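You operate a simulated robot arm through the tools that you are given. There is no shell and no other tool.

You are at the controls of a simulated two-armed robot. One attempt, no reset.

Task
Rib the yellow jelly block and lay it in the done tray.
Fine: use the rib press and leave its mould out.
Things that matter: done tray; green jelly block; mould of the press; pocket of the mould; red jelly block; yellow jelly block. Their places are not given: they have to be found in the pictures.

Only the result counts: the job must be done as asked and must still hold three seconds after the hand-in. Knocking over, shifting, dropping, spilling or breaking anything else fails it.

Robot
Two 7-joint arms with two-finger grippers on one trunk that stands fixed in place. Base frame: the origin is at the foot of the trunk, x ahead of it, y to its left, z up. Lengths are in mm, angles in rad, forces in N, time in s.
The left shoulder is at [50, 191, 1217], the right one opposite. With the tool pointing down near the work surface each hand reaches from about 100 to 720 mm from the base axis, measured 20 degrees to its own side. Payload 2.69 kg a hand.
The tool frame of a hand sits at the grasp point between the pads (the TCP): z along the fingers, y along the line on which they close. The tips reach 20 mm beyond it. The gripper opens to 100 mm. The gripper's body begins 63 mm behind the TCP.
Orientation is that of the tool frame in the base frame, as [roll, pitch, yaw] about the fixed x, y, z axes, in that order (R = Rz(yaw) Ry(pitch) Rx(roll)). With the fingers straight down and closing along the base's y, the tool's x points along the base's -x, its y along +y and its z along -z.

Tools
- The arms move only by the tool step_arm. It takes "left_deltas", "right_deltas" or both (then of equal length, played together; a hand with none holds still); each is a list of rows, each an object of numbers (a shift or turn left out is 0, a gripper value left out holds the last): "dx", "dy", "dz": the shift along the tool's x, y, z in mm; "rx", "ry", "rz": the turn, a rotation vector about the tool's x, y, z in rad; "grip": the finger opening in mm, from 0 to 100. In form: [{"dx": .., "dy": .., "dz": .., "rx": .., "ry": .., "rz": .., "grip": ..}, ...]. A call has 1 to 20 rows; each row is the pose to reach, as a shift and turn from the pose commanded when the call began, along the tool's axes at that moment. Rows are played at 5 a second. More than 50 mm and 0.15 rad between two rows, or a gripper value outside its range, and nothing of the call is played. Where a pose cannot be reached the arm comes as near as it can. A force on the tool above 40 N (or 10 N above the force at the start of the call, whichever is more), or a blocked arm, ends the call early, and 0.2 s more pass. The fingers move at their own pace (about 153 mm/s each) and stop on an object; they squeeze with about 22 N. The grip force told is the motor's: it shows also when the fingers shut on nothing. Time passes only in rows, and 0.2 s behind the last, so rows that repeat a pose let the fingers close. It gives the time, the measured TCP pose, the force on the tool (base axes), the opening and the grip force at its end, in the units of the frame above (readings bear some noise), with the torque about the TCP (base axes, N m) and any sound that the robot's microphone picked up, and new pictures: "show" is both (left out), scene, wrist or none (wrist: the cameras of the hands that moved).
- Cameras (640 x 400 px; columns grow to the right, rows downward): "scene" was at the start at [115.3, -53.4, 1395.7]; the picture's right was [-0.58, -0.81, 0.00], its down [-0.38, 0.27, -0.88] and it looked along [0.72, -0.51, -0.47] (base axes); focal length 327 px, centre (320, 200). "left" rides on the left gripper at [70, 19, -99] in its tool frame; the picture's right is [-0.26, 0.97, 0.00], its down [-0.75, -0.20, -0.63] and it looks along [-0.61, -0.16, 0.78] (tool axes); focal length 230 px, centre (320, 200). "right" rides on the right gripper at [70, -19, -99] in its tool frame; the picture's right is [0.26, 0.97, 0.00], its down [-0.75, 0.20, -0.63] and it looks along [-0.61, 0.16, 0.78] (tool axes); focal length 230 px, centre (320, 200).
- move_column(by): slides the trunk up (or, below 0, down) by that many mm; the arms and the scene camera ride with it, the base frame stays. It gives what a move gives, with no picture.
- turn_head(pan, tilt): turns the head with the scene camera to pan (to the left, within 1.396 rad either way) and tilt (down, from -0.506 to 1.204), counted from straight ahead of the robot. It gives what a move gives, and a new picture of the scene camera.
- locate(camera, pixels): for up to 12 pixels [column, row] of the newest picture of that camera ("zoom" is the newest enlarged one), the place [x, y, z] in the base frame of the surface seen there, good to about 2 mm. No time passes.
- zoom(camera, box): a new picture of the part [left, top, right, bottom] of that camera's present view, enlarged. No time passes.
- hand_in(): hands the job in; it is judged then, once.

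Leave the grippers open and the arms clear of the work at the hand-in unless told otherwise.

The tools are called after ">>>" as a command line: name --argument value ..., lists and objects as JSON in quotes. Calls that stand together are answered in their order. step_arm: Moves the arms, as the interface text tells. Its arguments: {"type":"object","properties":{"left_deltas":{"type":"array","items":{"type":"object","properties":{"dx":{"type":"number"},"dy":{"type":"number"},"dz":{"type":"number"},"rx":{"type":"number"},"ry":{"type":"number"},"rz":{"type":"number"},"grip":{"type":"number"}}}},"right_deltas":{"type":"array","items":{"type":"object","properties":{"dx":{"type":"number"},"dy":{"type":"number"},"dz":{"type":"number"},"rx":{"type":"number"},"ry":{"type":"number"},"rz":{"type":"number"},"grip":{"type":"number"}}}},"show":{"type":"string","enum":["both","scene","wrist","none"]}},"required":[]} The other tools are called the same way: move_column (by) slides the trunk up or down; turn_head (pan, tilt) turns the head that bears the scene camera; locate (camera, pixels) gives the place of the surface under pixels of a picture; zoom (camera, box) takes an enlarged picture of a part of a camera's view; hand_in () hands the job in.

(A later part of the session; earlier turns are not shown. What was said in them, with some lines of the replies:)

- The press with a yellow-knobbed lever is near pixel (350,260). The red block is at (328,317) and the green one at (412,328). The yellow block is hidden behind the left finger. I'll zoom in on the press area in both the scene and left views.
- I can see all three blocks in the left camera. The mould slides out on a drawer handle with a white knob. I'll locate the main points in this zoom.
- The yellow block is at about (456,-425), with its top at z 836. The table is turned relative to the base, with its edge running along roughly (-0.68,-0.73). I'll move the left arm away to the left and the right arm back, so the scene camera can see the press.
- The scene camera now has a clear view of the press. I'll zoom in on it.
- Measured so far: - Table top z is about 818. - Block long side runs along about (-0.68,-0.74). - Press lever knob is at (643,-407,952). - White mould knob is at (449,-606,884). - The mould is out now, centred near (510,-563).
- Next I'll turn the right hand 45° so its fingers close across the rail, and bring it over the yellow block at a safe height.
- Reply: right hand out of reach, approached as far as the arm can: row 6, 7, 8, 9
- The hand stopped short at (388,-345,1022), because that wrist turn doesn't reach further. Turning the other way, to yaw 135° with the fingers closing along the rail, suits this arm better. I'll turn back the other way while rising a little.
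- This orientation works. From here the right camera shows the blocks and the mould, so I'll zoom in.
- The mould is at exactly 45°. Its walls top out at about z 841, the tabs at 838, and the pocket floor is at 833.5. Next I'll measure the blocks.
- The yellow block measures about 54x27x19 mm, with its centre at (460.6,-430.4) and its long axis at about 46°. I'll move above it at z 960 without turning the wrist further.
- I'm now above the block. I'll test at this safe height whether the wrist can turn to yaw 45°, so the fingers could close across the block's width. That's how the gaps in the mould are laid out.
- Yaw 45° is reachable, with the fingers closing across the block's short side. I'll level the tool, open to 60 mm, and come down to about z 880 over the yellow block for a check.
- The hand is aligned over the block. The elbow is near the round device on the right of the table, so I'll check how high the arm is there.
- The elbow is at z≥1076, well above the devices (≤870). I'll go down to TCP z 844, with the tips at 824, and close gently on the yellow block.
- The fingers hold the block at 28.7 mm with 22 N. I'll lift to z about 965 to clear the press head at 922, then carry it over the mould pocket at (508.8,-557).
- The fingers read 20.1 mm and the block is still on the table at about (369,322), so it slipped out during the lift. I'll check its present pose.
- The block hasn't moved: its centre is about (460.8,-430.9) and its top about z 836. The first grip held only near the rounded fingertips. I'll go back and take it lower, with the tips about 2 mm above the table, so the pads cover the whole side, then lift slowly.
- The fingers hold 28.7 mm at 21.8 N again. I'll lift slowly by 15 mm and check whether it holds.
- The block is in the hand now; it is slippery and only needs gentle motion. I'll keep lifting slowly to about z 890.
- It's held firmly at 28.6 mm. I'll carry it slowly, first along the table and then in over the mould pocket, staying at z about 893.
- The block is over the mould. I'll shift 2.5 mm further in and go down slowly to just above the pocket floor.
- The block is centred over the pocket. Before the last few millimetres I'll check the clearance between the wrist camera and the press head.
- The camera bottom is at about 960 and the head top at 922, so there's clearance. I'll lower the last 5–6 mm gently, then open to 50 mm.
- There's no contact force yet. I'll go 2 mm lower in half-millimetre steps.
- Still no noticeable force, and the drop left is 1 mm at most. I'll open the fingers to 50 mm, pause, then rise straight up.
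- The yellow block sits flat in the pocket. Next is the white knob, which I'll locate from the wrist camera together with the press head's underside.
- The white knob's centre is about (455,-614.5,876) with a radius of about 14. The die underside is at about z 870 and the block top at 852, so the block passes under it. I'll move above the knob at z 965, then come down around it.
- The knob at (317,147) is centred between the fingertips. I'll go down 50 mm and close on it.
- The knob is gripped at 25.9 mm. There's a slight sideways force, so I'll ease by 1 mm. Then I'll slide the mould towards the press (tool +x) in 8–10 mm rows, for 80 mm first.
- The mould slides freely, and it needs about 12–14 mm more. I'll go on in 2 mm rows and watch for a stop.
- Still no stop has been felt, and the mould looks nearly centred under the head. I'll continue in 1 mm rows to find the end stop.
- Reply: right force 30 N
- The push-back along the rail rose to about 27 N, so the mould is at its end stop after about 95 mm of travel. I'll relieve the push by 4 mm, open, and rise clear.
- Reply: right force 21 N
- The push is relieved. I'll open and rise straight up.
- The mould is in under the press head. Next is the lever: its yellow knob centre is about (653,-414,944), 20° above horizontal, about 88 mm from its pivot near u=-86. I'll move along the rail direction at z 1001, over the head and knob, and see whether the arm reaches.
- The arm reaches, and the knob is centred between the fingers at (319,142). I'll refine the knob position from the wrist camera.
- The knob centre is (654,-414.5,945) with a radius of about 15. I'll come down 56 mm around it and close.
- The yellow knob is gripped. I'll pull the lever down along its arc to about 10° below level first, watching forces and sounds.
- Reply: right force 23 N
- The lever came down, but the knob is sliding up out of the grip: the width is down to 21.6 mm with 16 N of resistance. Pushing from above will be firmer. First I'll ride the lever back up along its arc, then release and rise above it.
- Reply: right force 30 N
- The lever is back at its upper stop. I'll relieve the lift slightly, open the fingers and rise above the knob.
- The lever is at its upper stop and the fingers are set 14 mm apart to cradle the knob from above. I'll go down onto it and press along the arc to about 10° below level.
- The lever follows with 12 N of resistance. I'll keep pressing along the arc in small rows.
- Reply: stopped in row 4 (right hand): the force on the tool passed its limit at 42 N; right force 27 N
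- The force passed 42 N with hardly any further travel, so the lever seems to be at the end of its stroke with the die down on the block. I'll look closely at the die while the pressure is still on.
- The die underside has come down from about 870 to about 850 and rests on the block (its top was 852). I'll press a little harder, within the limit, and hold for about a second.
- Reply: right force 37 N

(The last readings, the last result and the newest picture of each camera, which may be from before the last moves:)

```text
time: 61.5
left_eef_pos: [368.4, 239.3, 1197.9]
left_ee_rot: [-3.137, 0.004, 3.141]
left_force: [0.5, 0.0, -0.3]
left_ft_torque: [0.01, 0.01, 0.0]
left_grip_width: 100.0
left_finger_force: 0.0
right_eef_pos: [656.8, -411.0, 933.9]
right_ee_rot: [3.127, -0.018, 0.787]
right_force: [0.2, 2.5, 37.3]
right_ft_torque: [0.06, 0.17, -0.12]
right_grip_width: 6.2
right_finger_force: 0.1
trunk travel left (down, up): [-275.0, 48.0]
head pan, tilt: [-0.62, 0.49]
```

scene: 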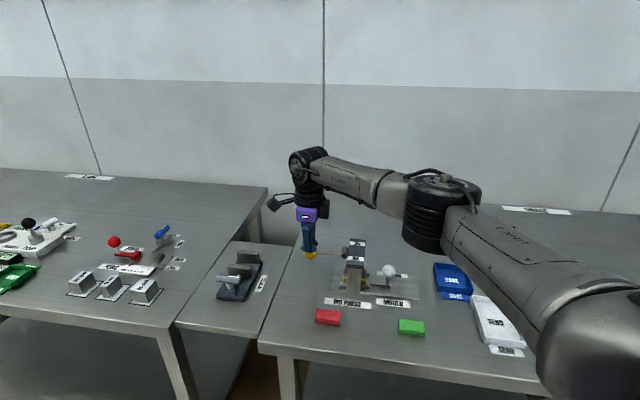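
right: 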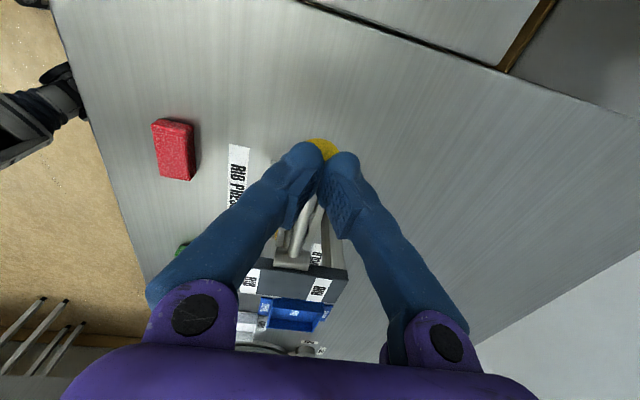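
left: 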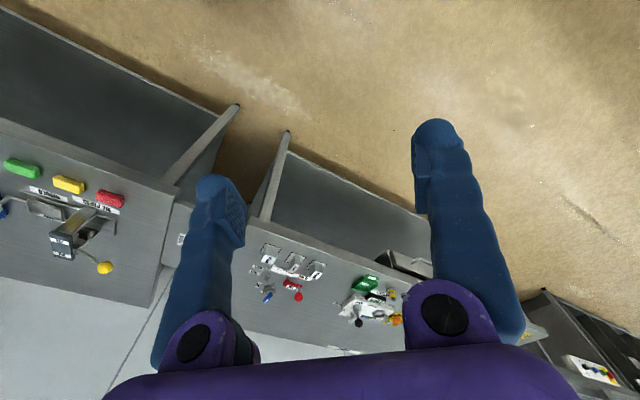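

The force rose to 37 N for 2 mm of command with almost no movement, so it's a hard end stop. I'll release by rising and see what the lever does.

>>> step_arm --right_deltas '[{"dz": -4}, {"dz": -10}, {"dz": -20}, {"dz": -35}, {"dz": -55}, {"dz": -75}, {"dz": -75}]' --show "both"

>>> zoom --camera "scene" --box '[280, 190, 440, 310]'

```text
time: 63.1
left_eef_pos: [371.6, 236.7, 1198.6]
left_ee_rot: [-3.141, 0.0, -3.14]
left_force: [0.0, 0.0, -0.8]
left_ft_torque: [0.0, 0.02, 0.03]
left_grip_width: 100.1
left_finger_force: 0.1
right_eef_pos: [658.3, -412.8, 1000.2]
right_ee_rot: [3.137, -0.011, 0.787]
right_force: [0.1, -0.8, 0.3]
right_ft_torque: [0.0, -0.02, 0.0]
right_grip_width: 6.0
right_finger_force: 0.1
trunk travel left (down, up): [-275.0, 48.0]
head pan, tilt: [-0.62, 0.49]
```

scene: 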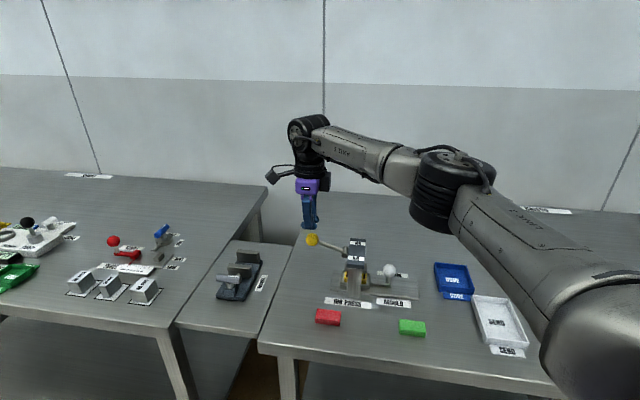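
right: 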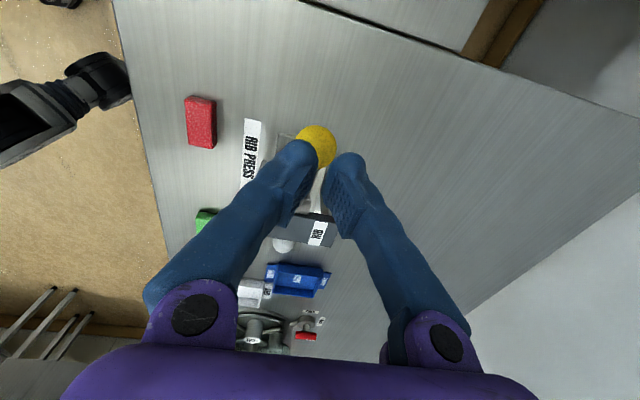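

```text
3.33 times, centred on (360, 250) of scene
```

zoom: 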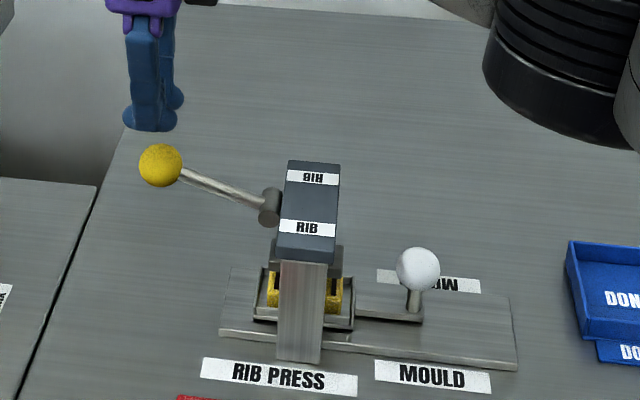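

The lever sprang back up. I'll check the block and die.

>>> zoom --camera "scene" --box '[335, 245, 385, 290]'

>>> zoom --camera "right" --box '[230, 100, 390, 260]'

```text
8.89 times, centred on (360, 268) of scene
```

zoom: 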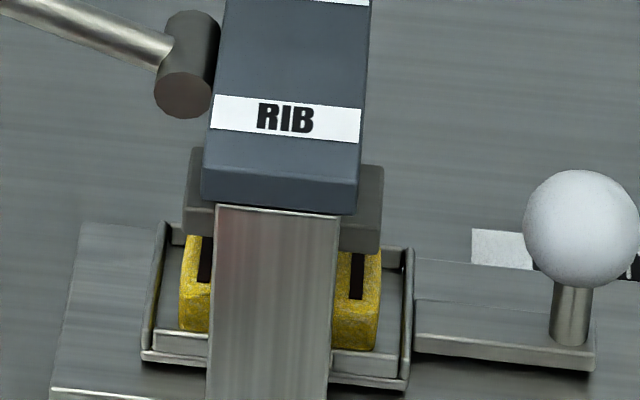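

```text
2.50 times, centred on (310, 180) of right
```

zoom: 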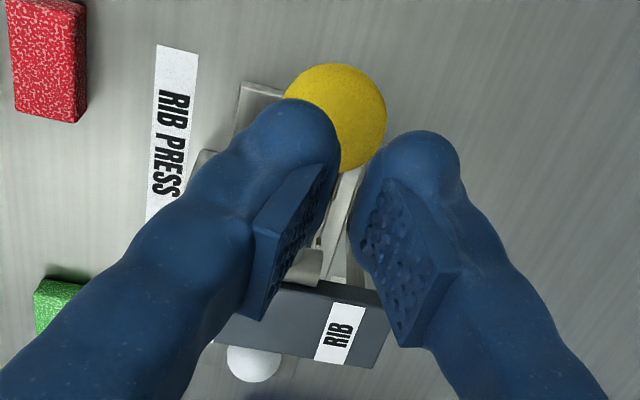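

Dark rib grooves now show on the yellow block, so it's ribbed. Next I'll go back along the rail to above the white knob, at about (522,-547), level the tool and open to 60 mm.

>>> step_arm --right_deltas '[{"dx": -30, "dz": -5, "rx": 0.002, "ry": -0.005}, {"dx": -70, "dz": -5, "rx": 0.0046, "ry": -0.011}, {"dx": -110, "dy": -1, "dz": -5, "rx": 0.0046, "ry": -0.011}, {"dx": -150, "dy": -1.5, "dz": -5, "rx": 0.0046, "ry": -0.011}, {"dx": -180, "dy": -2.1, "dz": -5, "rx": 0.0046, "ry": -0.011, "grip": 60}, {"dx": -191.6, "dy": -2.1, "dz": -5, "rx": 0.0046, "ry": -0.011, "grip": 60}, {"dx": -191.6, "dy": -2.1, "dz": 20, "rx": 0.0046, "ry": -0.011, "grip": 60}, {"dx": -191.6, "dy": -2.1, "dz": 60, "rx": 0.0046, "ry": -0.011, "grip": 60}, {"dx": -191.6, "dy": -2.1, "dz": 70, "rx": 0.0046, "ry": -0.011, "grip": 60}, {"dx": -191.6, "dy": -2.1, "dz": 70, "rx": 0.0046, "ry": -0.011, "grip": 60}]' --show "both"

```text
time: 65.3
left_eef_pos: [372.1, 236.2, 1197.9]
left_ee_rot: [-3.141, 0.0, 3.141]
left_force: [0.4, 0.1, -0.1]
left_ft_torque: [-0.01, 0.04, -0.03]
left_grip_width: 100.0
left_finger_force: 0.0
right_eef_pos: [522.4, -547.4, 929.1]
right_ee_rot: [3.141, 0.0, 0.789]
right_force: [0.7, 0.7, -1.2]
right_ft_torque: [-0.02, 0.01, 0.01]
right_grip_width: 59.9
right_finger_force: 0.1
trunk travel left (down, up): [-275.0, 48.0]
head pan, tilt: [-0.62, 0.49]
```

scene: 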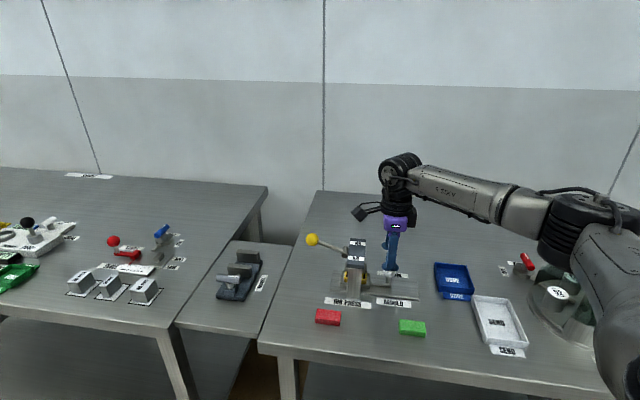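
right: 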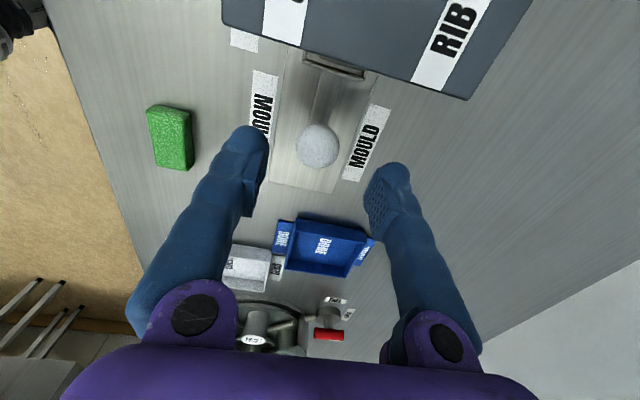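

The white knob at (317,146) is centred between the tips. I'll go down 54 mm and close on it.

>>> step_arm --right_deltas '[{"dz": 20, "grip": 60}, {"dz": 40, "grip": 60}, {"dz": 54, "grip": 60}, {"dz": 54, "grip": 60}, {"dz": 54, "grip": 20}, {"dz": 54, "grip": 20}, {"dz": 54, "grip": 20}]' --show "wrist"

```text
time: 66.9
left_eef_pos: [371.3, 237.0, 1197.4]
left_ee_rot: [3.141, -0.001, -3.141]
left_force: [-0.2, 0.3, 0.0]
left_ft_torque: [0.01, 0.03, 0.0]
left_grip_width: 100.1
left_finger_force: 0.0
right_eef_pos: [523.2, -546.5, 874.1]
right_ee_rot: [3.141, 0.001, 0.786]
right_force: [-1.6, 0.6, -1.2]
right_ft_torque: [0.01, -0.05, -0.05]
right_grip_width: 24.8
right_finger_force: 45.0
trunk travel left (down, up): [-275.0, 48.0]
head pan, tilt: [-0.62, 0.49]
```

right: 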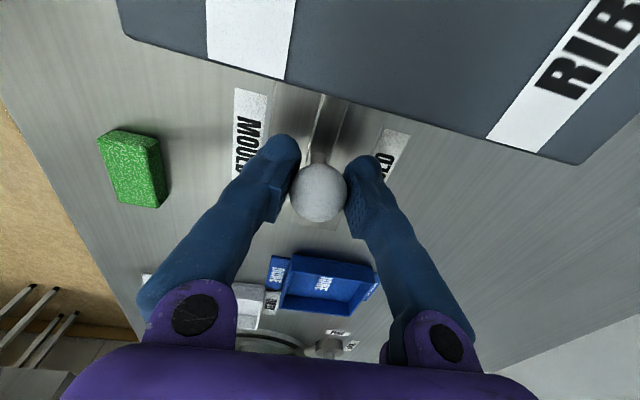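

It's gripped. I'll slide the mould out along the rail (tool -x) by 94 mm, smoothly.

>>> step_arm --right_deltas '[{"dx": -2}, {"dx": -6}, {"dx": -12}, {"dx": -19}, {"dx": -26}, {"dx": -33}, {"dx": -40}, {"dx": -47}, {"dx": -54}, {"dx": -61}, {"dx": -68}, {"dx": -75}, {"dx": -81}, {"dx": -86}, {"dx": -90}, {"dx": -92}, {"dx": -93.5}, {"dx": -93.5}]' --show "both"

>>> zoom --camera "scene" --box '[330, 230, 470, 310]'

```text
time: 70.7
left_eef_pos: [372.1, 235.6, 1198.6]
left_ee_rot: [-3.14, 0.001, 3.141]
left_force: [0.1, -0.5, 0.1]
left_ft_torque: [0.01, -0.04, -0.01]
left_grip_width: 100.1
left_finger_force: 0.0
right_eef_pos: [454.7, -611.5, 875.2]
right_ee_rot: [-3.14, -0.001, 0.787]
right_force: [-9.2, 9.8, -12.1]
right_ft_torque: [-0.08, 0.08, -0.07]
right_grip_width: 25.0
right_finger_force: 44.3
trunk travel left (down, up): [-275.0, 48.0]
head pan, tilt: [-0.62, 0.49]
```

scene: 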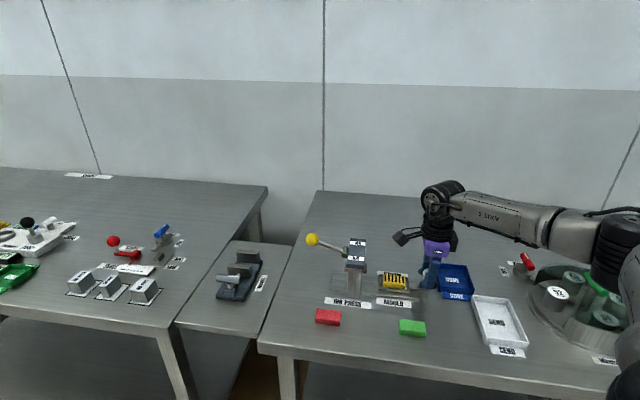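
right: 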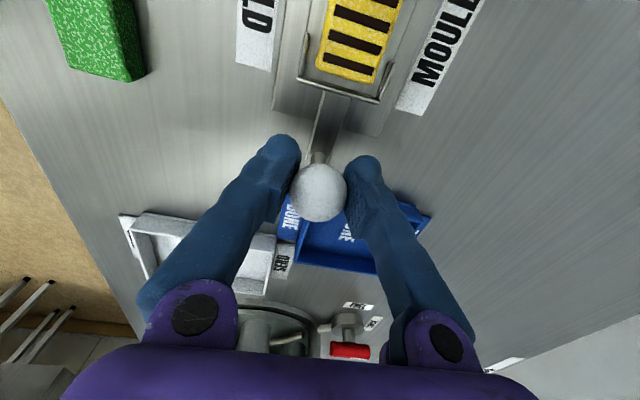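

```text
4.57 times, centred on (400, 270) of scene
```

zoom: 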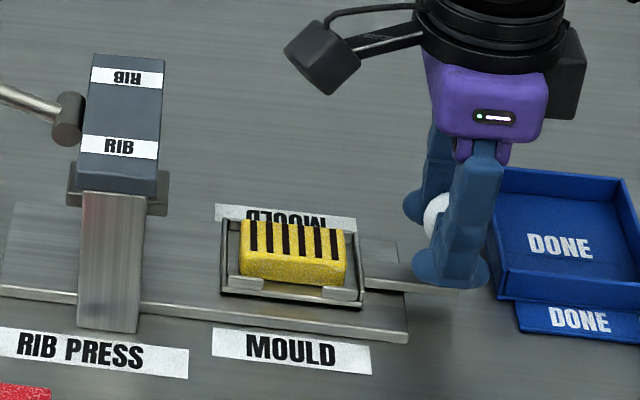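

The block clearly has ribs. I'll pull 2 mm more to be sure the mould is back at its outer stop, then release and rise.

>>> step_arm --right_deltas '[{"dx": -1}, {"dx": -2}, {"dx": -2}]' --show "none"

```text
time: 71.5
left_eef_pos: [371.0, 237.3, 1197.4]
left_ee_rot: [3.14, 0.0, 3.141]
left_force: [-0.2, 0.0, -0.4]
left_ft_torque: [-0.04, -0.03, -0.02]
left_grip_width: 100.0
left_finger_force: 0.2
right_eef_pos: [454.7, -613.0, 873.7]
right_ee_rot: [3.141, -0.001, 0.788]
right_force: [-3.2, 17.9, -11.2]
right_ft_torque: [-0.23, 0.28, -0.1]
right_grip_width: 24.9
right_finger_force: 45.1
trunk travel left (down, up): [-275.0, 48.0]
head pan, tilt: [-0.62, 0.49]
```

There's a pull-back of about 10 N, so the mould is at its outer stop. I'll relax by 1.5 mm, open, and rise.

>>> step_arm --right_deltas '[{"dx": 1.5}, {"dx": 1.5}, {"dx": 1.5, "grip": 35}, {"dx": 1.5, "grip": 60}, {"dx": 1.5, "grip": 60}, {"dx": 1.5, "dz": -20, "grip": 60}, {"dx": 1.5, "dz": -50, "grip": 60}, {"dx": 1.5, "dz": -90, "grip": 60}, {"dx": 1.5, "dz": -90, "grip": 60}]' --show "both"

>>> zoom --camera "scene" --box '[360, 250, 440, 310]'

```text
time: 73.5
left_eef_pos: [371.1, 236.2, 1198.1]
left_ee_rot: [3.141, 0.001, 3.141]
left_force: [0.0, -0.6, -0.7]
left_ft_torque: [-0.03, -0.02, -0.01]
left_grip_width: 100.0
left_finger_force: 0.0
right_eef_pos: [454.1, -614.1, 964.3]
right_ee_rot: [3.14, 0.001, 0.788]
right_force: [-0.4, -0.2, 1.0]
right_ft_torque: [0.0, -0.04, 0.02]
right_grip_width: 60.1
right_finger_force: 0.0
trunk travel left (down, up): [-275.0, 48.0]
head pan, tilt: [-0.62, 0.49]
```

scene: 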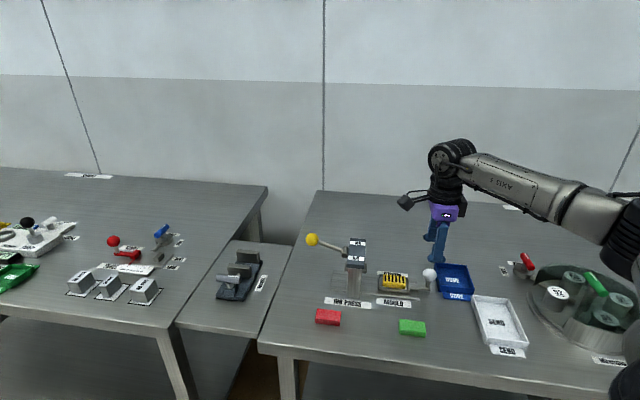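
right: 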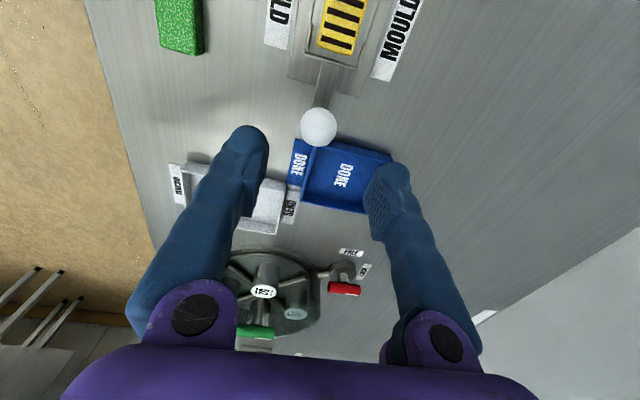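

```text
6.67 times, centred on (400, 280) of scene
```

zoom: 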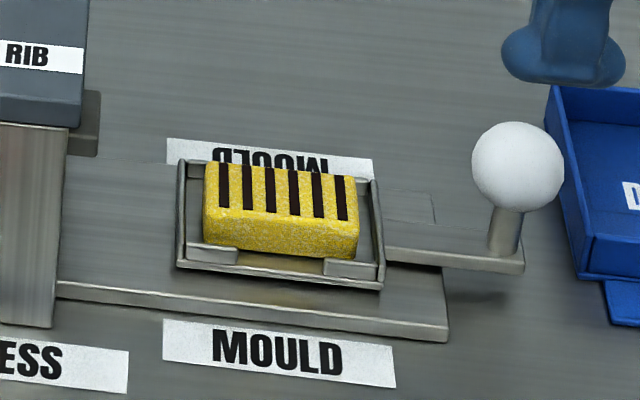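

The mould is out and the ribbed block is in it. I'll locate the block and the tray.

>>> locate --camera "zoom" --pixels '[[212, 168], [350, 180], [354, 230], [208, 210], [280, 200], [280, 178], [285, 220], [208, 190], [352, 205], [183, 215], [377, 230], [520, 165]]'

>>> zoom --camera "scene" --box '[425, 255, 485, 305]'

```text
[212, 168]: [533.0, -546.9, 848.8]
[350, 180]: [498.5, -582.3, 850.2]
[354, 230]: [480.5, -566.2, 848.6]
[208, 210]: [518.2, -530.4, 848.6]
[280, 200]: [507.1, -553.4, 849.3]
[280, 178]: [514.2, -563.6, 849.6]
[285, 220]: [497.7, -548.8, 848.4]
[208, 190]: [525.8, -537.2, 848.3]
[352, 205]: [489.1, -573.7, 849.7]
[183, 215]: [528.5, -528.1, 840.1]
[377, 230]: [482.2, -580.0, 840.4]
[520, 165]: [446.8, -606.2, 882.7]
```

```text
8.00 times, centred on (455, 280) of scene
```

zoom: 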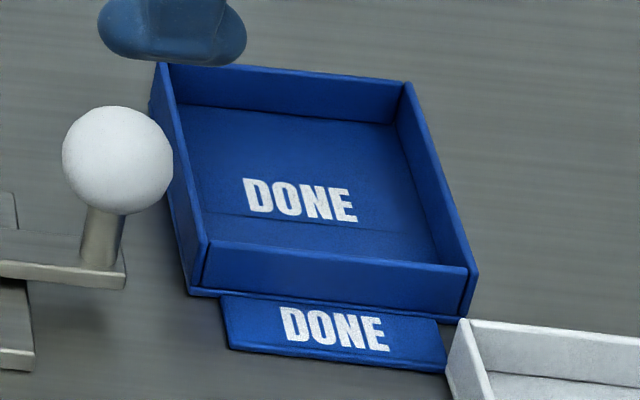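

>>> locate --camera "zoom" --pixels '[[165, 68], [405, 84], [470, 270], [205, 243], [475, 290], [195, 285], [300, 160], [190, 115], [400, 130], [430, 255], [215, 238], [320, 240]]'

```text
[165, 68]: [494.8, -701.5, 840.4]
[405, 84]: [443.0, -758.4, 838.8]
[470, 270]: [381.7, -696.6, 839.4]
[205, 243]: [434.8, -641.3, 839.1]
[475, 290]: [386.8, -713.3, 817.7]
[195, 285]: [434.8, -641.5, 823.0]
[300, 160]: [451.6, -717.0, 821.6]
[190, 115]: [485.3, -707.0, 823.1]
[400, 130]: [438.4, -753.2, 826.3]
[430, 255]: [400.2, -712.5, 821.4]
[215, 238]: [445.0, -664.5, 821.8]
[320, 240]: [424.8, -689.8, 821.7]
```

The ribbed block's centre is (507.6,-556.5) with its top at z 849. The tray's centre is (438.6,-699.5), floor at 822 and rim at 839. I'll move back over the mould and go down to z 880.

>>> step_arm --right_deltas '[{"dx": 25, "dy": -0.7, "grip": 60}, {"dx": 55, "dy": -1.5, "grip": 60}, {"dx": 78.7, "dy": -2.1, "grip": 60}, {"dx": 78.7, "dy": -2.1, "dz": 30, "grip": 60}, {"dx": 78.7, "dy": -2.1, "dz": 65, "grip": 60}, {"dx": 78.7, "dy": -2.1, "dz": 84, "grip": 60}, {"dx": 78.7, "dy": -2.1, "dz": 84, "grip": 60}]' --show "both"

>>> zoom --camera "scene" --box '[350, 240, 450, 310]'

```text
time: 75.1
left_eef_pos: [372.3, 236.2, 1197.6]
left_ee_rot: [3.141, 0.0, -3.142]
left_force: [0.1, -0.8, 0.5]
left_ft_torque: [0.01, 0.02, -0.02]
left_grip_width: 99.9
left_finger_force: 0.1
right_eef_pos: [509.4, -557.5, 881.1]
right_ee_rot: [3.139, -0.001, 0.787]
right_force: [0.1, -0.1, 0.3]
right_ft_torque: [-0.02, -0.01, 0.01]
right_grip_width: 60.0
right_finger_force: 0.1
trunk travel left (down, up): [-275.0, 48.0]
head pan, tilt: [-0.62, 0.49]
```

scene: 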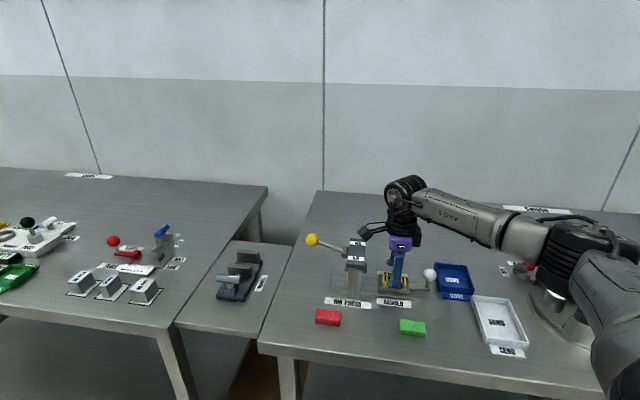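
right: 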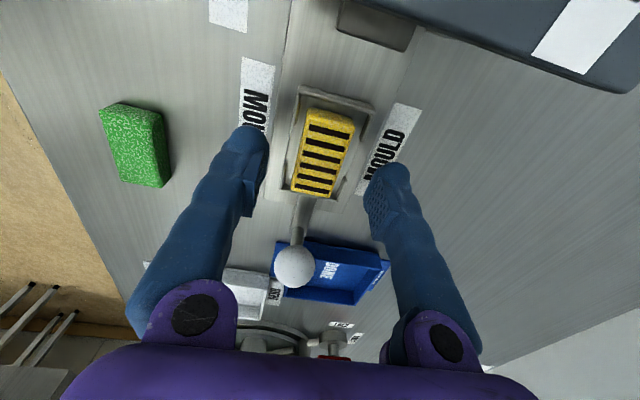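

```text
5.71 times, centred on (400, 275) of scene
```

zoom: 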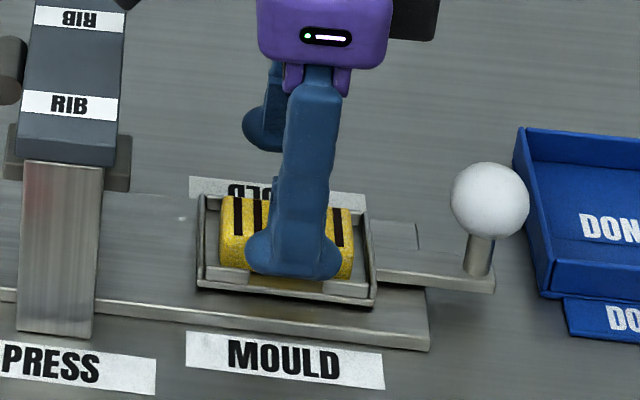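

The fingers straddle the block in line with the tab gaps. I'll go down 25 mm to TCP z 856 and close.

>>> step_arm --right_deltas '[{"dz": 12, "grip": 60}, {"dz": 22, "grip": 60}, {"dz": 25, "grip": 60}, {"dz": 25, "grip": 45}, {"dz": 25, "grip": 36}, {"dz": 25, "grip": 10}, {"dz": 25, "grip": 10}, {"dz": 25, "grip": 10}, {"dz": 25, "grip": 10}]' --show "wrist"

```text
time: 77.1
left_eef_pos: [371.7, 235.8, 1198.1]
left_ee_rot: [3.141, -0.002, 3.14]
left_force: [0.3, 0.5, -0.2]
left_ft_torque: [-0.01, 0.02, -0.02]
left_grip_width: 99.8
left_finger_force: 0.1
right_eef_pos: [508.6, -556.5, 854.8]
right_ee_rot: [3.14, 0.0, 0.788]
right_force: [-0.8, -0.2, 0.4]
right_ft_torque: [-0.04, 0.03, 0.02]
right_grip_width: 28.8
right_finger_force: 21.8
trunk travel left (down, up): [-275.0, 48.0]
head pan, tilt: [-0.62, 0.49]
```

right: 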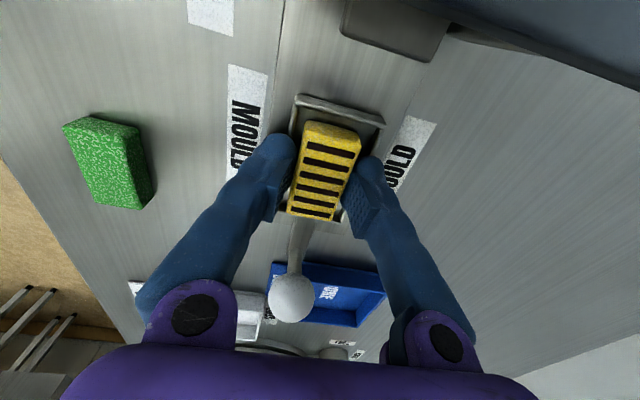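

It's gripped at 28.8 mm and 22 N. I'll lift it slowly as before.

>>> step_arm --right_deltas '[{"dz": -1}, {"dz": -2}, {"dz": -4}, {"dz": -6}, {"dz": -9}, {"dz": -12}, {"dz": -15}, {"dz": -19}, {"dz": -23}, {"dz": -27}, {"dz": -31}, {"dz": -35}, {"dz": -38}, {"dz": -40}, {"dz": -41}, {"dz": -41}]' --show "both"

>>> zoom --camera "scene" --box '[350, 220, 490, 310]'

```text
time: 80.5
left_eef_pos: [371.8, 237.3, 1197.3]
left_ee_rot: [-3.14, -0.001, 3.14]
left_force: [-0.4, -0.9, 0.5]
left_ft_torque: [-0.04, -0.05, -0.02]
left_grip_width: 100.0
left_finger_force: 0.2
right_eef_pos: [508.8, -555.8, 897.7]
right_ee_rot: [3.141, -0.001, 0.787]
right_force: [0.4, 0.9, 0.3]
right_ft_torque: [-0.01, 0.0, 0.03]
right_grip_width: 28.5
right_finger_force: 21.7
trunk travel left (down, up): [-275.0, 48.0]
head pan, tilt: [-0.62, 0.49]
```

scene: 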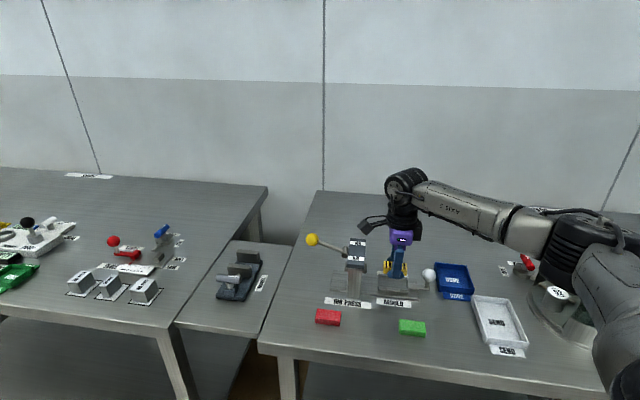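
right: 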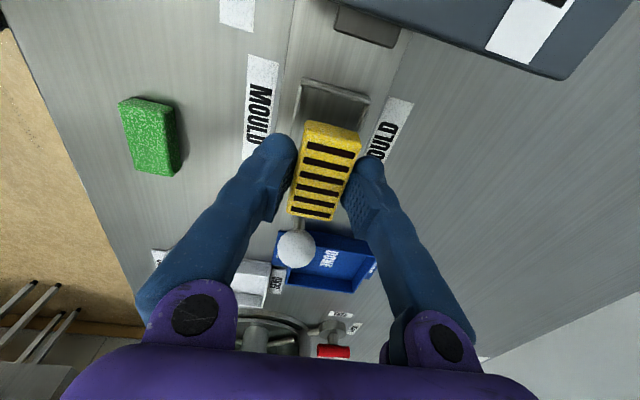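

```text
4.44 times, centred on (420, 265) of scene
```

zoom: 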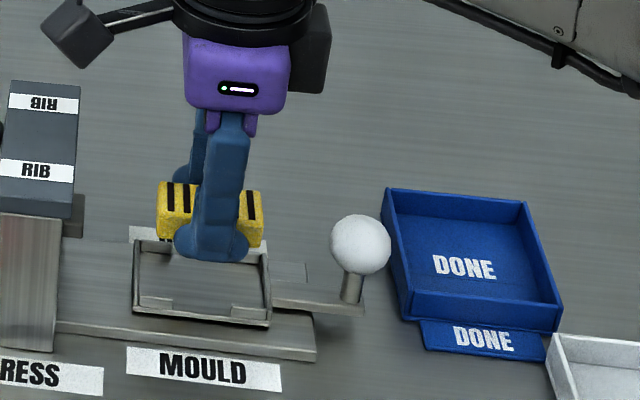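

The ribbed block is held at 28.5 mm. I'll rise 30 mm more to clear the white knob (top about 890) and start carrying it gently towards the done tray.

>>> step_arm --right_deltas '[{"dz": -2}, {"dz": -6}, {"dz": -11}, {"dz": -16}, {"dz": -21}, {"dz": -26}, {"dz": -29}, {"dz": -30, "dx": -1.5, "dy": 0.5}, {"dz": -30, "dx": -4.5, "dy": 1.5}, {"dz": -30, "dx": -9, "dy": 3.1}, {"dz": -30, "dx": -16.6, "dy": 5.7}, {"dz": -30, "dx": -25.6, "dy": 8.8}, {"dz": -30, "dx": -34.7, "dy": 11.9}, {"dz": -30, "dx": -43.7, "dy": 15}, {"dz": -30, "dx": -52.7, "dy": 18.1}, {"dz": -30, "dx": -61.8, "dy": 21.2}, {"dz": -30, "dx": -70.8, "dy": 24.3}, {"dz": -30, "dx": -79.9, "dy": 27.3}, {"dz": -30, "dx": -87.4, "dy": 29.9}, {"dz": -30, "dx": -91.9, "dy": 31.5}]' --show "both"

```text
time: 84.7
left_eef_pos: [371.0, 236.8, 1197.1]
left_ee_rot: [3.141, 0.001, 3.14]
left_force: [0.3, -0.8, 0.3]
left_ft_torque: [-0.04, -0.04, -0.01]
left_grip_width: 100.0
left_finger_force: 0.0
right_eef_pos: [466.9, -644.5, 928.0]
right_ee_rot: [3.141, 0.001, 0.788]
right_force: [0.1, -0.2, 0.0]
right_ft_torque: [-0.03, -0.02, -0.01]
right_grip_width: 28.7
right_finger_force: 22.0
trunk travel left (down, up): [-275.0, 48.0]
head pan, tilt: [-0.62, 0.49]
```

scene: 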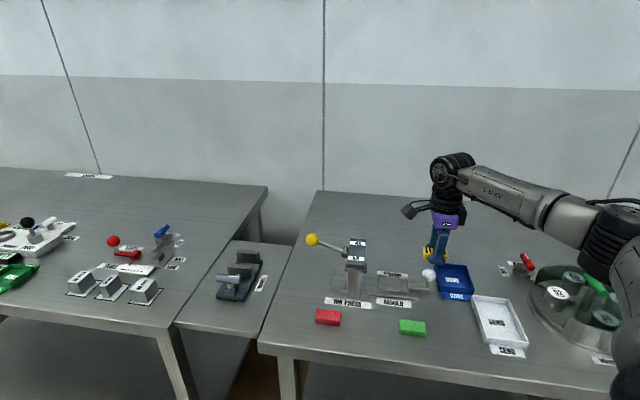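
right: 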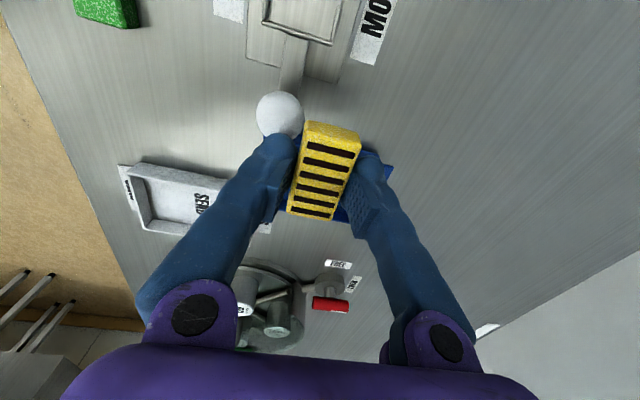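

It's still held firmly. I'll carry on the remaining 62 mm to above the tray centre.

>>> step_arm --right_deltas '[{"dx": -2, "dy": 0.6}, {"dx": -6, "dy": 1.9}, {"dx": -12, "dy": 3.8}, {"dx": -19, "dy": 6}, {"dx": -27, "dy": 8.6}, {"dx": -35, "dy": 11.1}, {"dx": -43, "dy": 13.6}, {"dx": -50, "dy": 15.8}, {"dx": -55, "dy": 17.4}, {"dx": -58, "dy": 18.4}, {"dx": -59, "dy": 18.7}, {"dx": -59, "dy": 18.7}]' --show "both"

>>> zoom --camera "scene" --box '[400, 210, 520, 320]'

```text
time: 87.3
left_eef_pos: [371.4, 237.0, 1198.6]
left_ee_rot: [-3.141, 0.001, 3.141]
left_force: [-0.3, 1.1, 0.2]
left_ft_torque: [0.01, -0.02, 0.03]
left_grip_width: 99.9
left_finger_force: 0.1
right_eef_pos: [438.2, -699.5, 928.0]
right_ee_rot: [3.14, 0.0, 0.788]
right_force: [0.5, 0.3, -0.7]
right_ft_torque: [0.01, -0.03, -0.01]
right_grip_width: 28.6
right_finger_force: 21.9
trunk travel left (down, up): [-275.0, 48.0]
head pan, tilt: [-0.62, 0.49]
```

scene: 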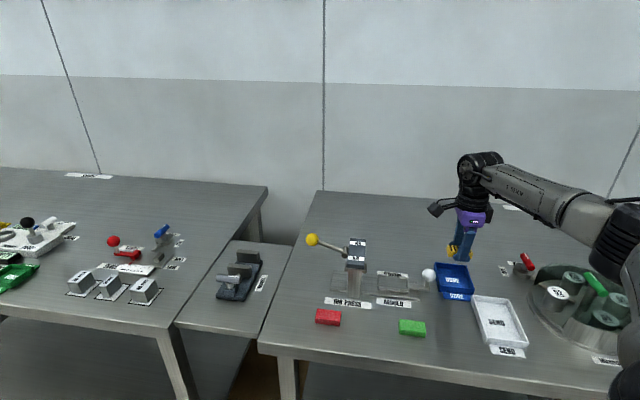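
right: 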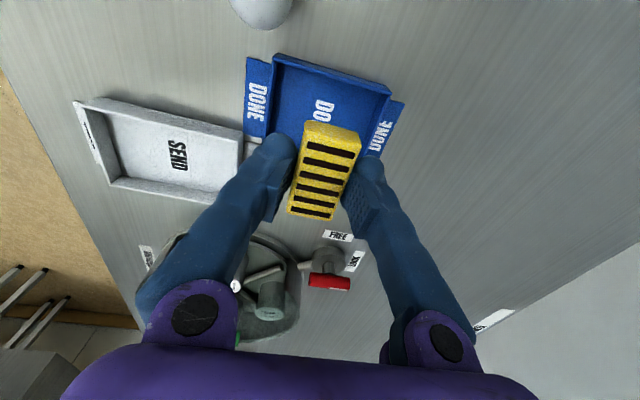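

```text
3.64 times, centred on (460, 265) of scene
```

zoom: 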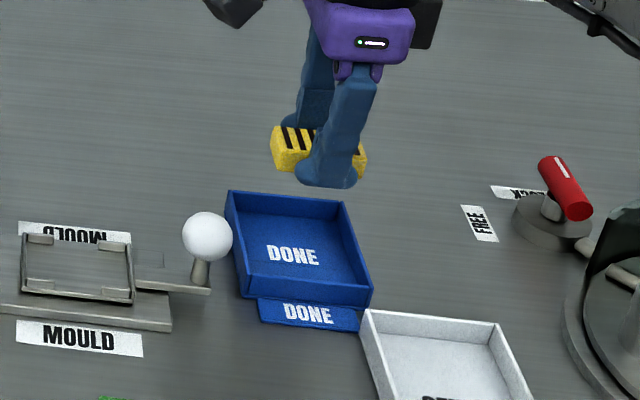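

The block is above the centre of the done tray. I'll go down slowly to about z 852.

>>> step_arm --right_deltas '[{"dz": 2}, {"dz": 6}, {"dz": 12}, {"dz": 19}, {"dz": 27}, {"dz": 35}, {"dz": 43}, {"dz": 51}, {"dz": 58}, {"dz": 64}, {"dz": 69}, {"dz": 73}, {"dz": 75}, {"dz": 75}]' --show "both"

>>> zoom --camera "scene" --box '[400, 230, 520, 320]'

```text
time: 90.3
left_eef_pos: [370.8, 236.4, 1198.1]
left_ee_rot: [-3.141, 0.0, 3.141]
left_force: [-0.8, -0.3, 0.1]
left_ft_torque: [-0.01, 0.0, -0.01]
left_grip_width: 100.0
left_finger_force: 0.1
right_eef_pos: [438.0, -698.4, 851.8]
right_ee_rot: [3.139, 0.002, 0.787]
right_force: [0.4, 0.0, -1.3]
right_ft_torque: [-0.02, 0.0, 0.01]
right_grip_width: 28.6
right_finger_force: 21.6
trunk travel left (down, up): [-275.0, 48.0]
head pan, tilt: [-0.62, 0.49]
```

scene: 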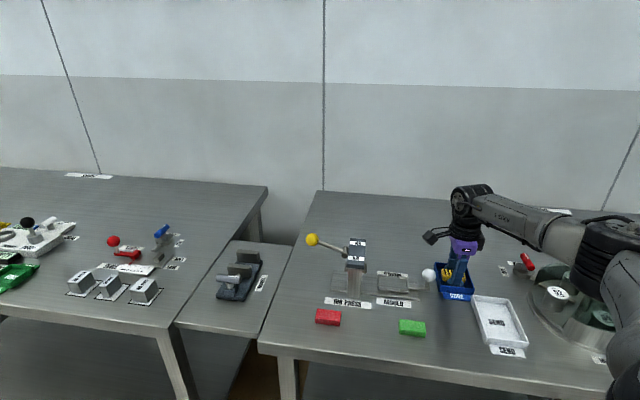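
right: 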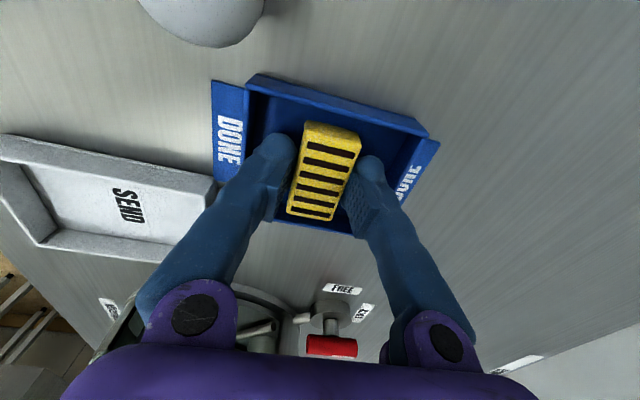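

```text
4.44 times, centred on (460, 275) of scene
```

zoom: 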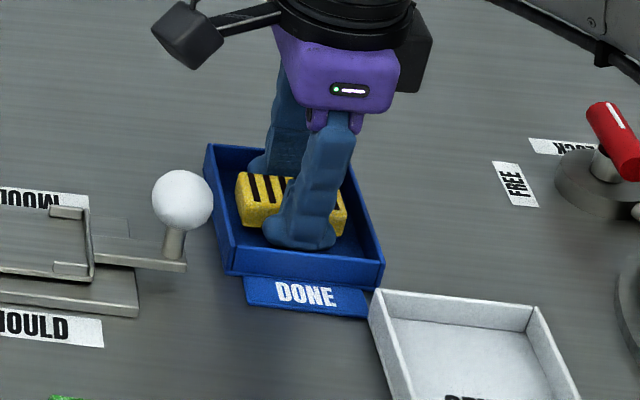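

The block is inside the tray walls and about 7 mm above its floor. I'll lower the rest in 1 mm rows.

>>> step_arm --right_deltas '[{"dz": 1}, {"dz": 2}, {"dz": 3}, {"dz": 4}, {"dz": 5}, {"dz": 6}, {"dz": 7}, {"dz": 7}]' --show "wrist"

>>> zoom --camera "scene" --box '[430, 245, 490, 305]'

```text
time: 92.1
left_eef_pos: [370.2, 236.3, 1197.5]
left_ee_rot: [-3.141, 0.001, 3.14]
left_force: [-0.2, 0.3, 0.3]
left_ft_torque: [-0.04, 0.01, 0.03]
left_grip_width: 100.0
left_finger_force: 0.0
right_eef_pos: [438.7, -698.6, 845.2]
right_ee_rot: [3.138, -0.001, 0.786]
right_force: [0.0, -0.6, 1.8]
right_ft_torque: [0.01, 0.0, -0.03]
right_grip_width: 28.7
right_finger_force: 22.6
trunk travel left (down, up): [-275.0, 48.0]
head pan, tilt: [-0.62, 0.49]
```

right: 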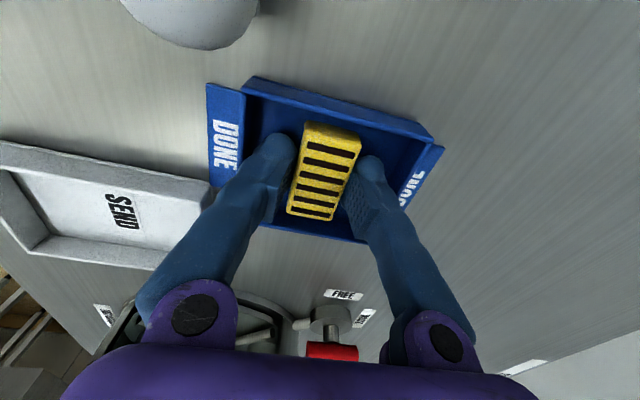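

```text
6.67 times, centred on (460, 275) of scene
```

zoom: 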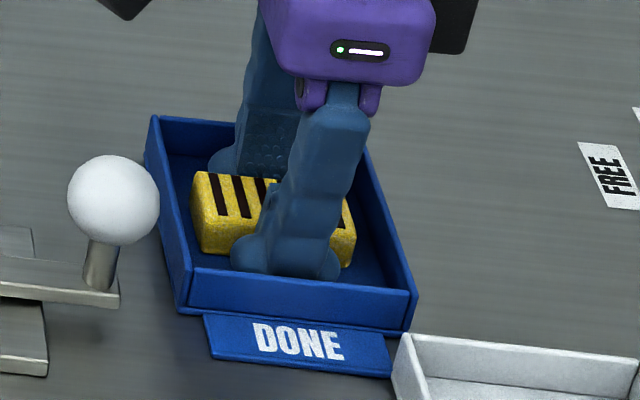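

There's a light upward force of 1.8 N, so the block is on, or within a millimetre of, the tray floor. I'll open to just 42 mm, keeping the fingers inside the tray walls, and rise straight up.

>>> step_arm --right_deltas '[{"grip": 32}, {"grip": 37}, {"grip": 42}, {"grip": 42}, {"grip": 42, "dz": -8}, {"grip": 42, "dz": -25}, {"grip": 42, "dz": -55}, {"grip": 42, "dz": -95}, {"grip": 42, "dz": -135}, {"grip": 42, "dz": -135}]' --show "both"

>>> zoom --camera "scene" --box '[420, 245, 500, 305]'

```text
time: 94.3
left_eef_pos: [370.7, 237.1, 1198.4]
left_ee_rot: [3.14, -0.001, 3.14]
left_force: [-0.4, 0.7, 0.5]
left_ft_torque: [-0.03, -0.02, 0.0]
left_grip_width: 100.0
left_finger_force: 0.0
right_eef_pos: [438.0, -698.2, 981.0]
right_ee_rot: [3.139, -0.001, 0.788]
right_force: [-1.0, -0.4, 0.5]
right_ft_torque: [0.01, -0.01, -0.03]
right_grip_width: 42.2
right_finger_force: 0.0
trunk travel left (down, up): [-275.0, 48.0]
head pan, tilt: [-0.62, 0.49]
```

scene: 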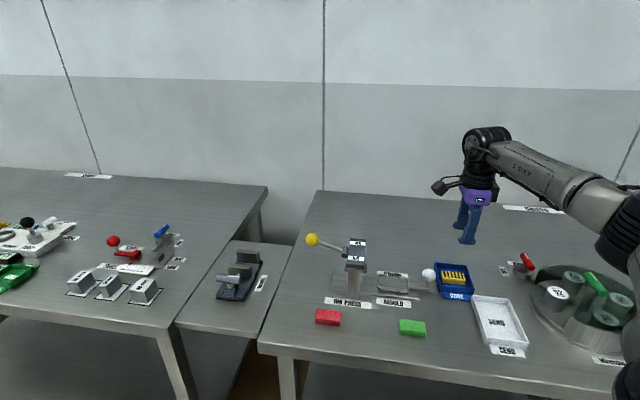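
right: 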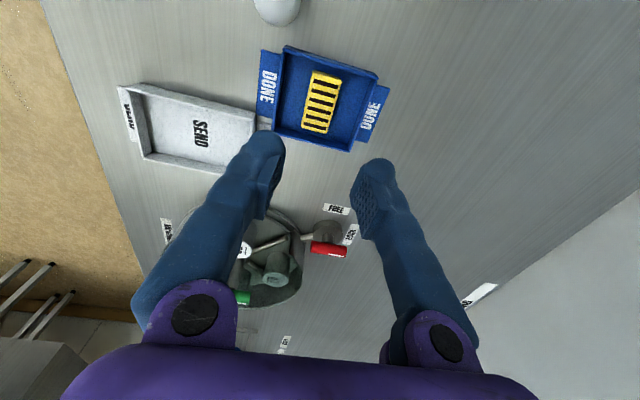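

```text
6.67 times, centred on (460, 275) of scene
```

zoom: 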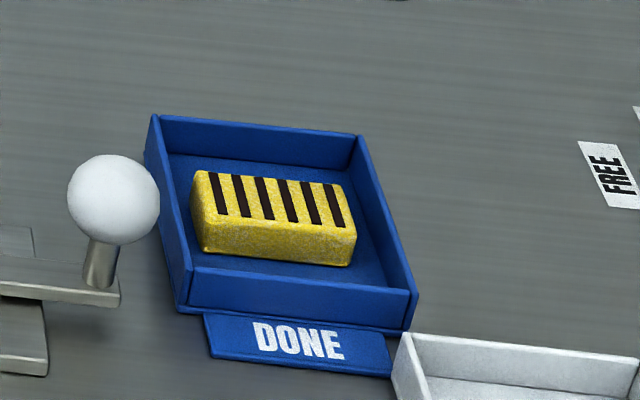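

The ribbed block lies flat in the done tray. I'll raise the right arm clear and open its gripper.

>>> step_arm --right_deltas '[{"dz": -40, "grip": 60}, {"dz": -80, "grip": 80}, {"dz": -120, "grip": 100}, {"dz": -150, "grip": 100}, {"dz": -150, "dy": -40, "grip": 100}, {"dz": -150, "dy": -80, "grip": 100}, {"dz": -150, "dy": -120, "grip": 100}, {"dz": -150, "dy": -120, "grip": 100}]' --show "both"

>>> zoom --camera "scene" --box '[290, 220, 510, 350]'

```text
time: 96.1
left_eef_pos: [372.0, 235.8, 1198.1]
left_ee_rot: [3.141, 0.002, 3.141]
left_force: [0.0, -0.1, -0.5]
left_ft_torque: [0.03, 0.01, -0.02]
left_grip_width: 100.3
left_finger_force: 0.2
right_eef_pos: [353.9, -613.7, 1128.8]
right_ee_rot: [3.14, -0.001, 0.787]
right_force: [-0.9, 0.7, 0.7]
right_ft_torque: [0.02, 0.04, 0.01]
right_grip_width: 99.9
right_finger_force: 0.0
trunk travel left (down, up): [-275.0, 48.0]
head pan, tilt: [-0.62, 0.49]
```

scene: 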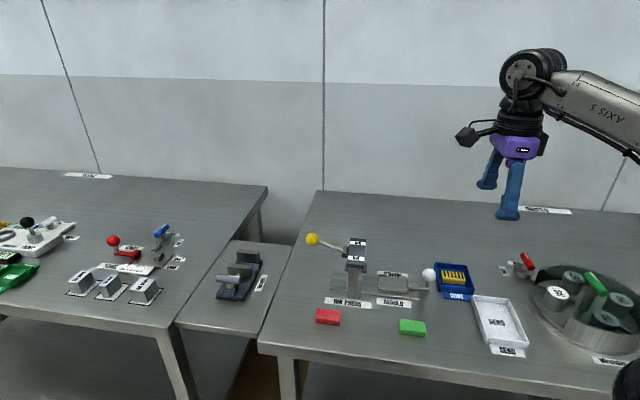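
right: 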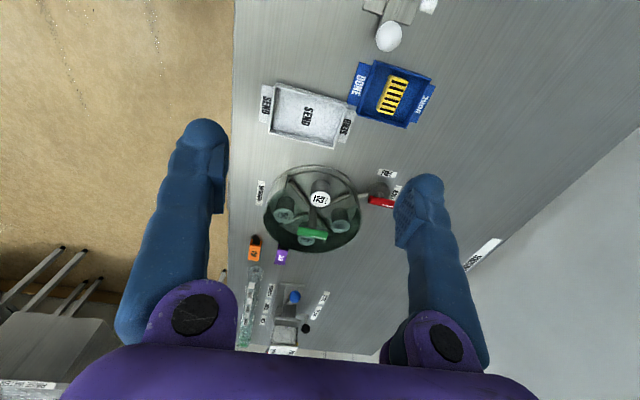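

```text
2.91 times, centred on (400, 285) of scene
```

zoom: 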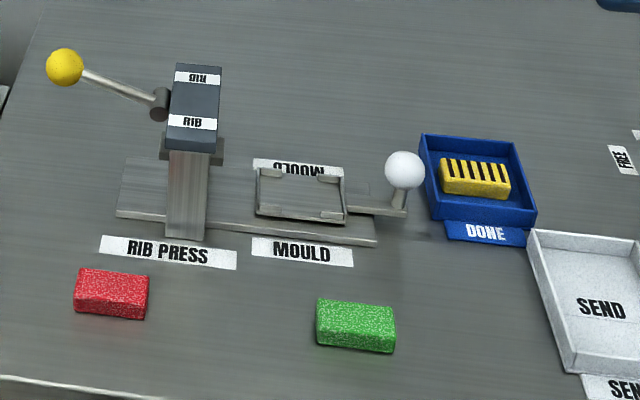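

Everything looks in order. As a last check I'll compare the mould with its starting position, using the same zoom window as at the start.

>>> zoom --camera "scene" --box '[295, 225, 485, 345]'

```text
3.33 times, centred on (390, 285) of scene
```

zoom: 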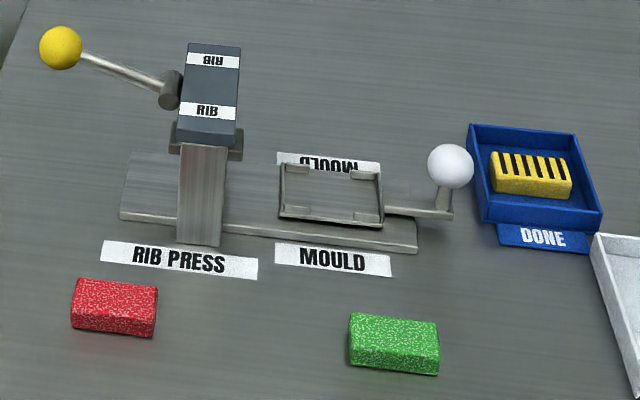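

>>> zoom --camera "scene" --box '[370, 265, 440, 305]'

```text
9.14 times, centred on (405, 285) of scene
```

zoom: 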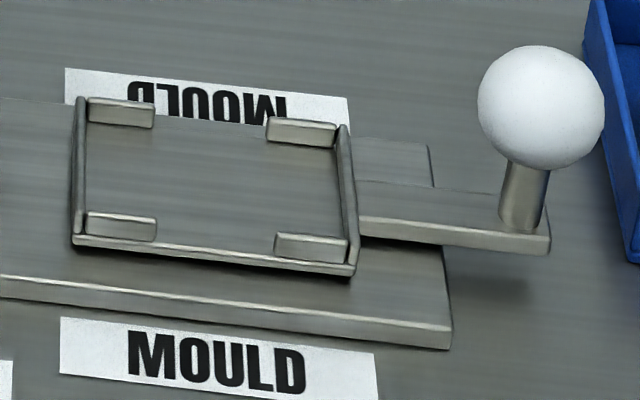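

The mould is within about 1 mm of its starting "out" position. The red and green blocks are in place, the lever is up, the ribbed yellow block is in the done tray, and both grippers are open and clear. I'm handing in.

>>> hand_in

```text
The job is handed in.
```

The yellow jelly block is ribbed and lying flat in the done tray, and I've handed the job in.

- **Pressing:** The mould went in to its end stop. I pressed the lever down to a hard stop at about 37 N, and it sprang back up on release. The rib grooves show clearly on the block.
- **Mould:** It's pulled back out, within about 1 mm of where it started.
- **Everything else:** The last pictures show the red and green blocks in their starting places. The press and done tray look unmoved too.
- **Arms:** Both grippers are open and the arms are clear of the work.

On the first lift the yellow block slipped out of the fingers. It stayed at its starting spot on the table, and I picked it up again more slowly.
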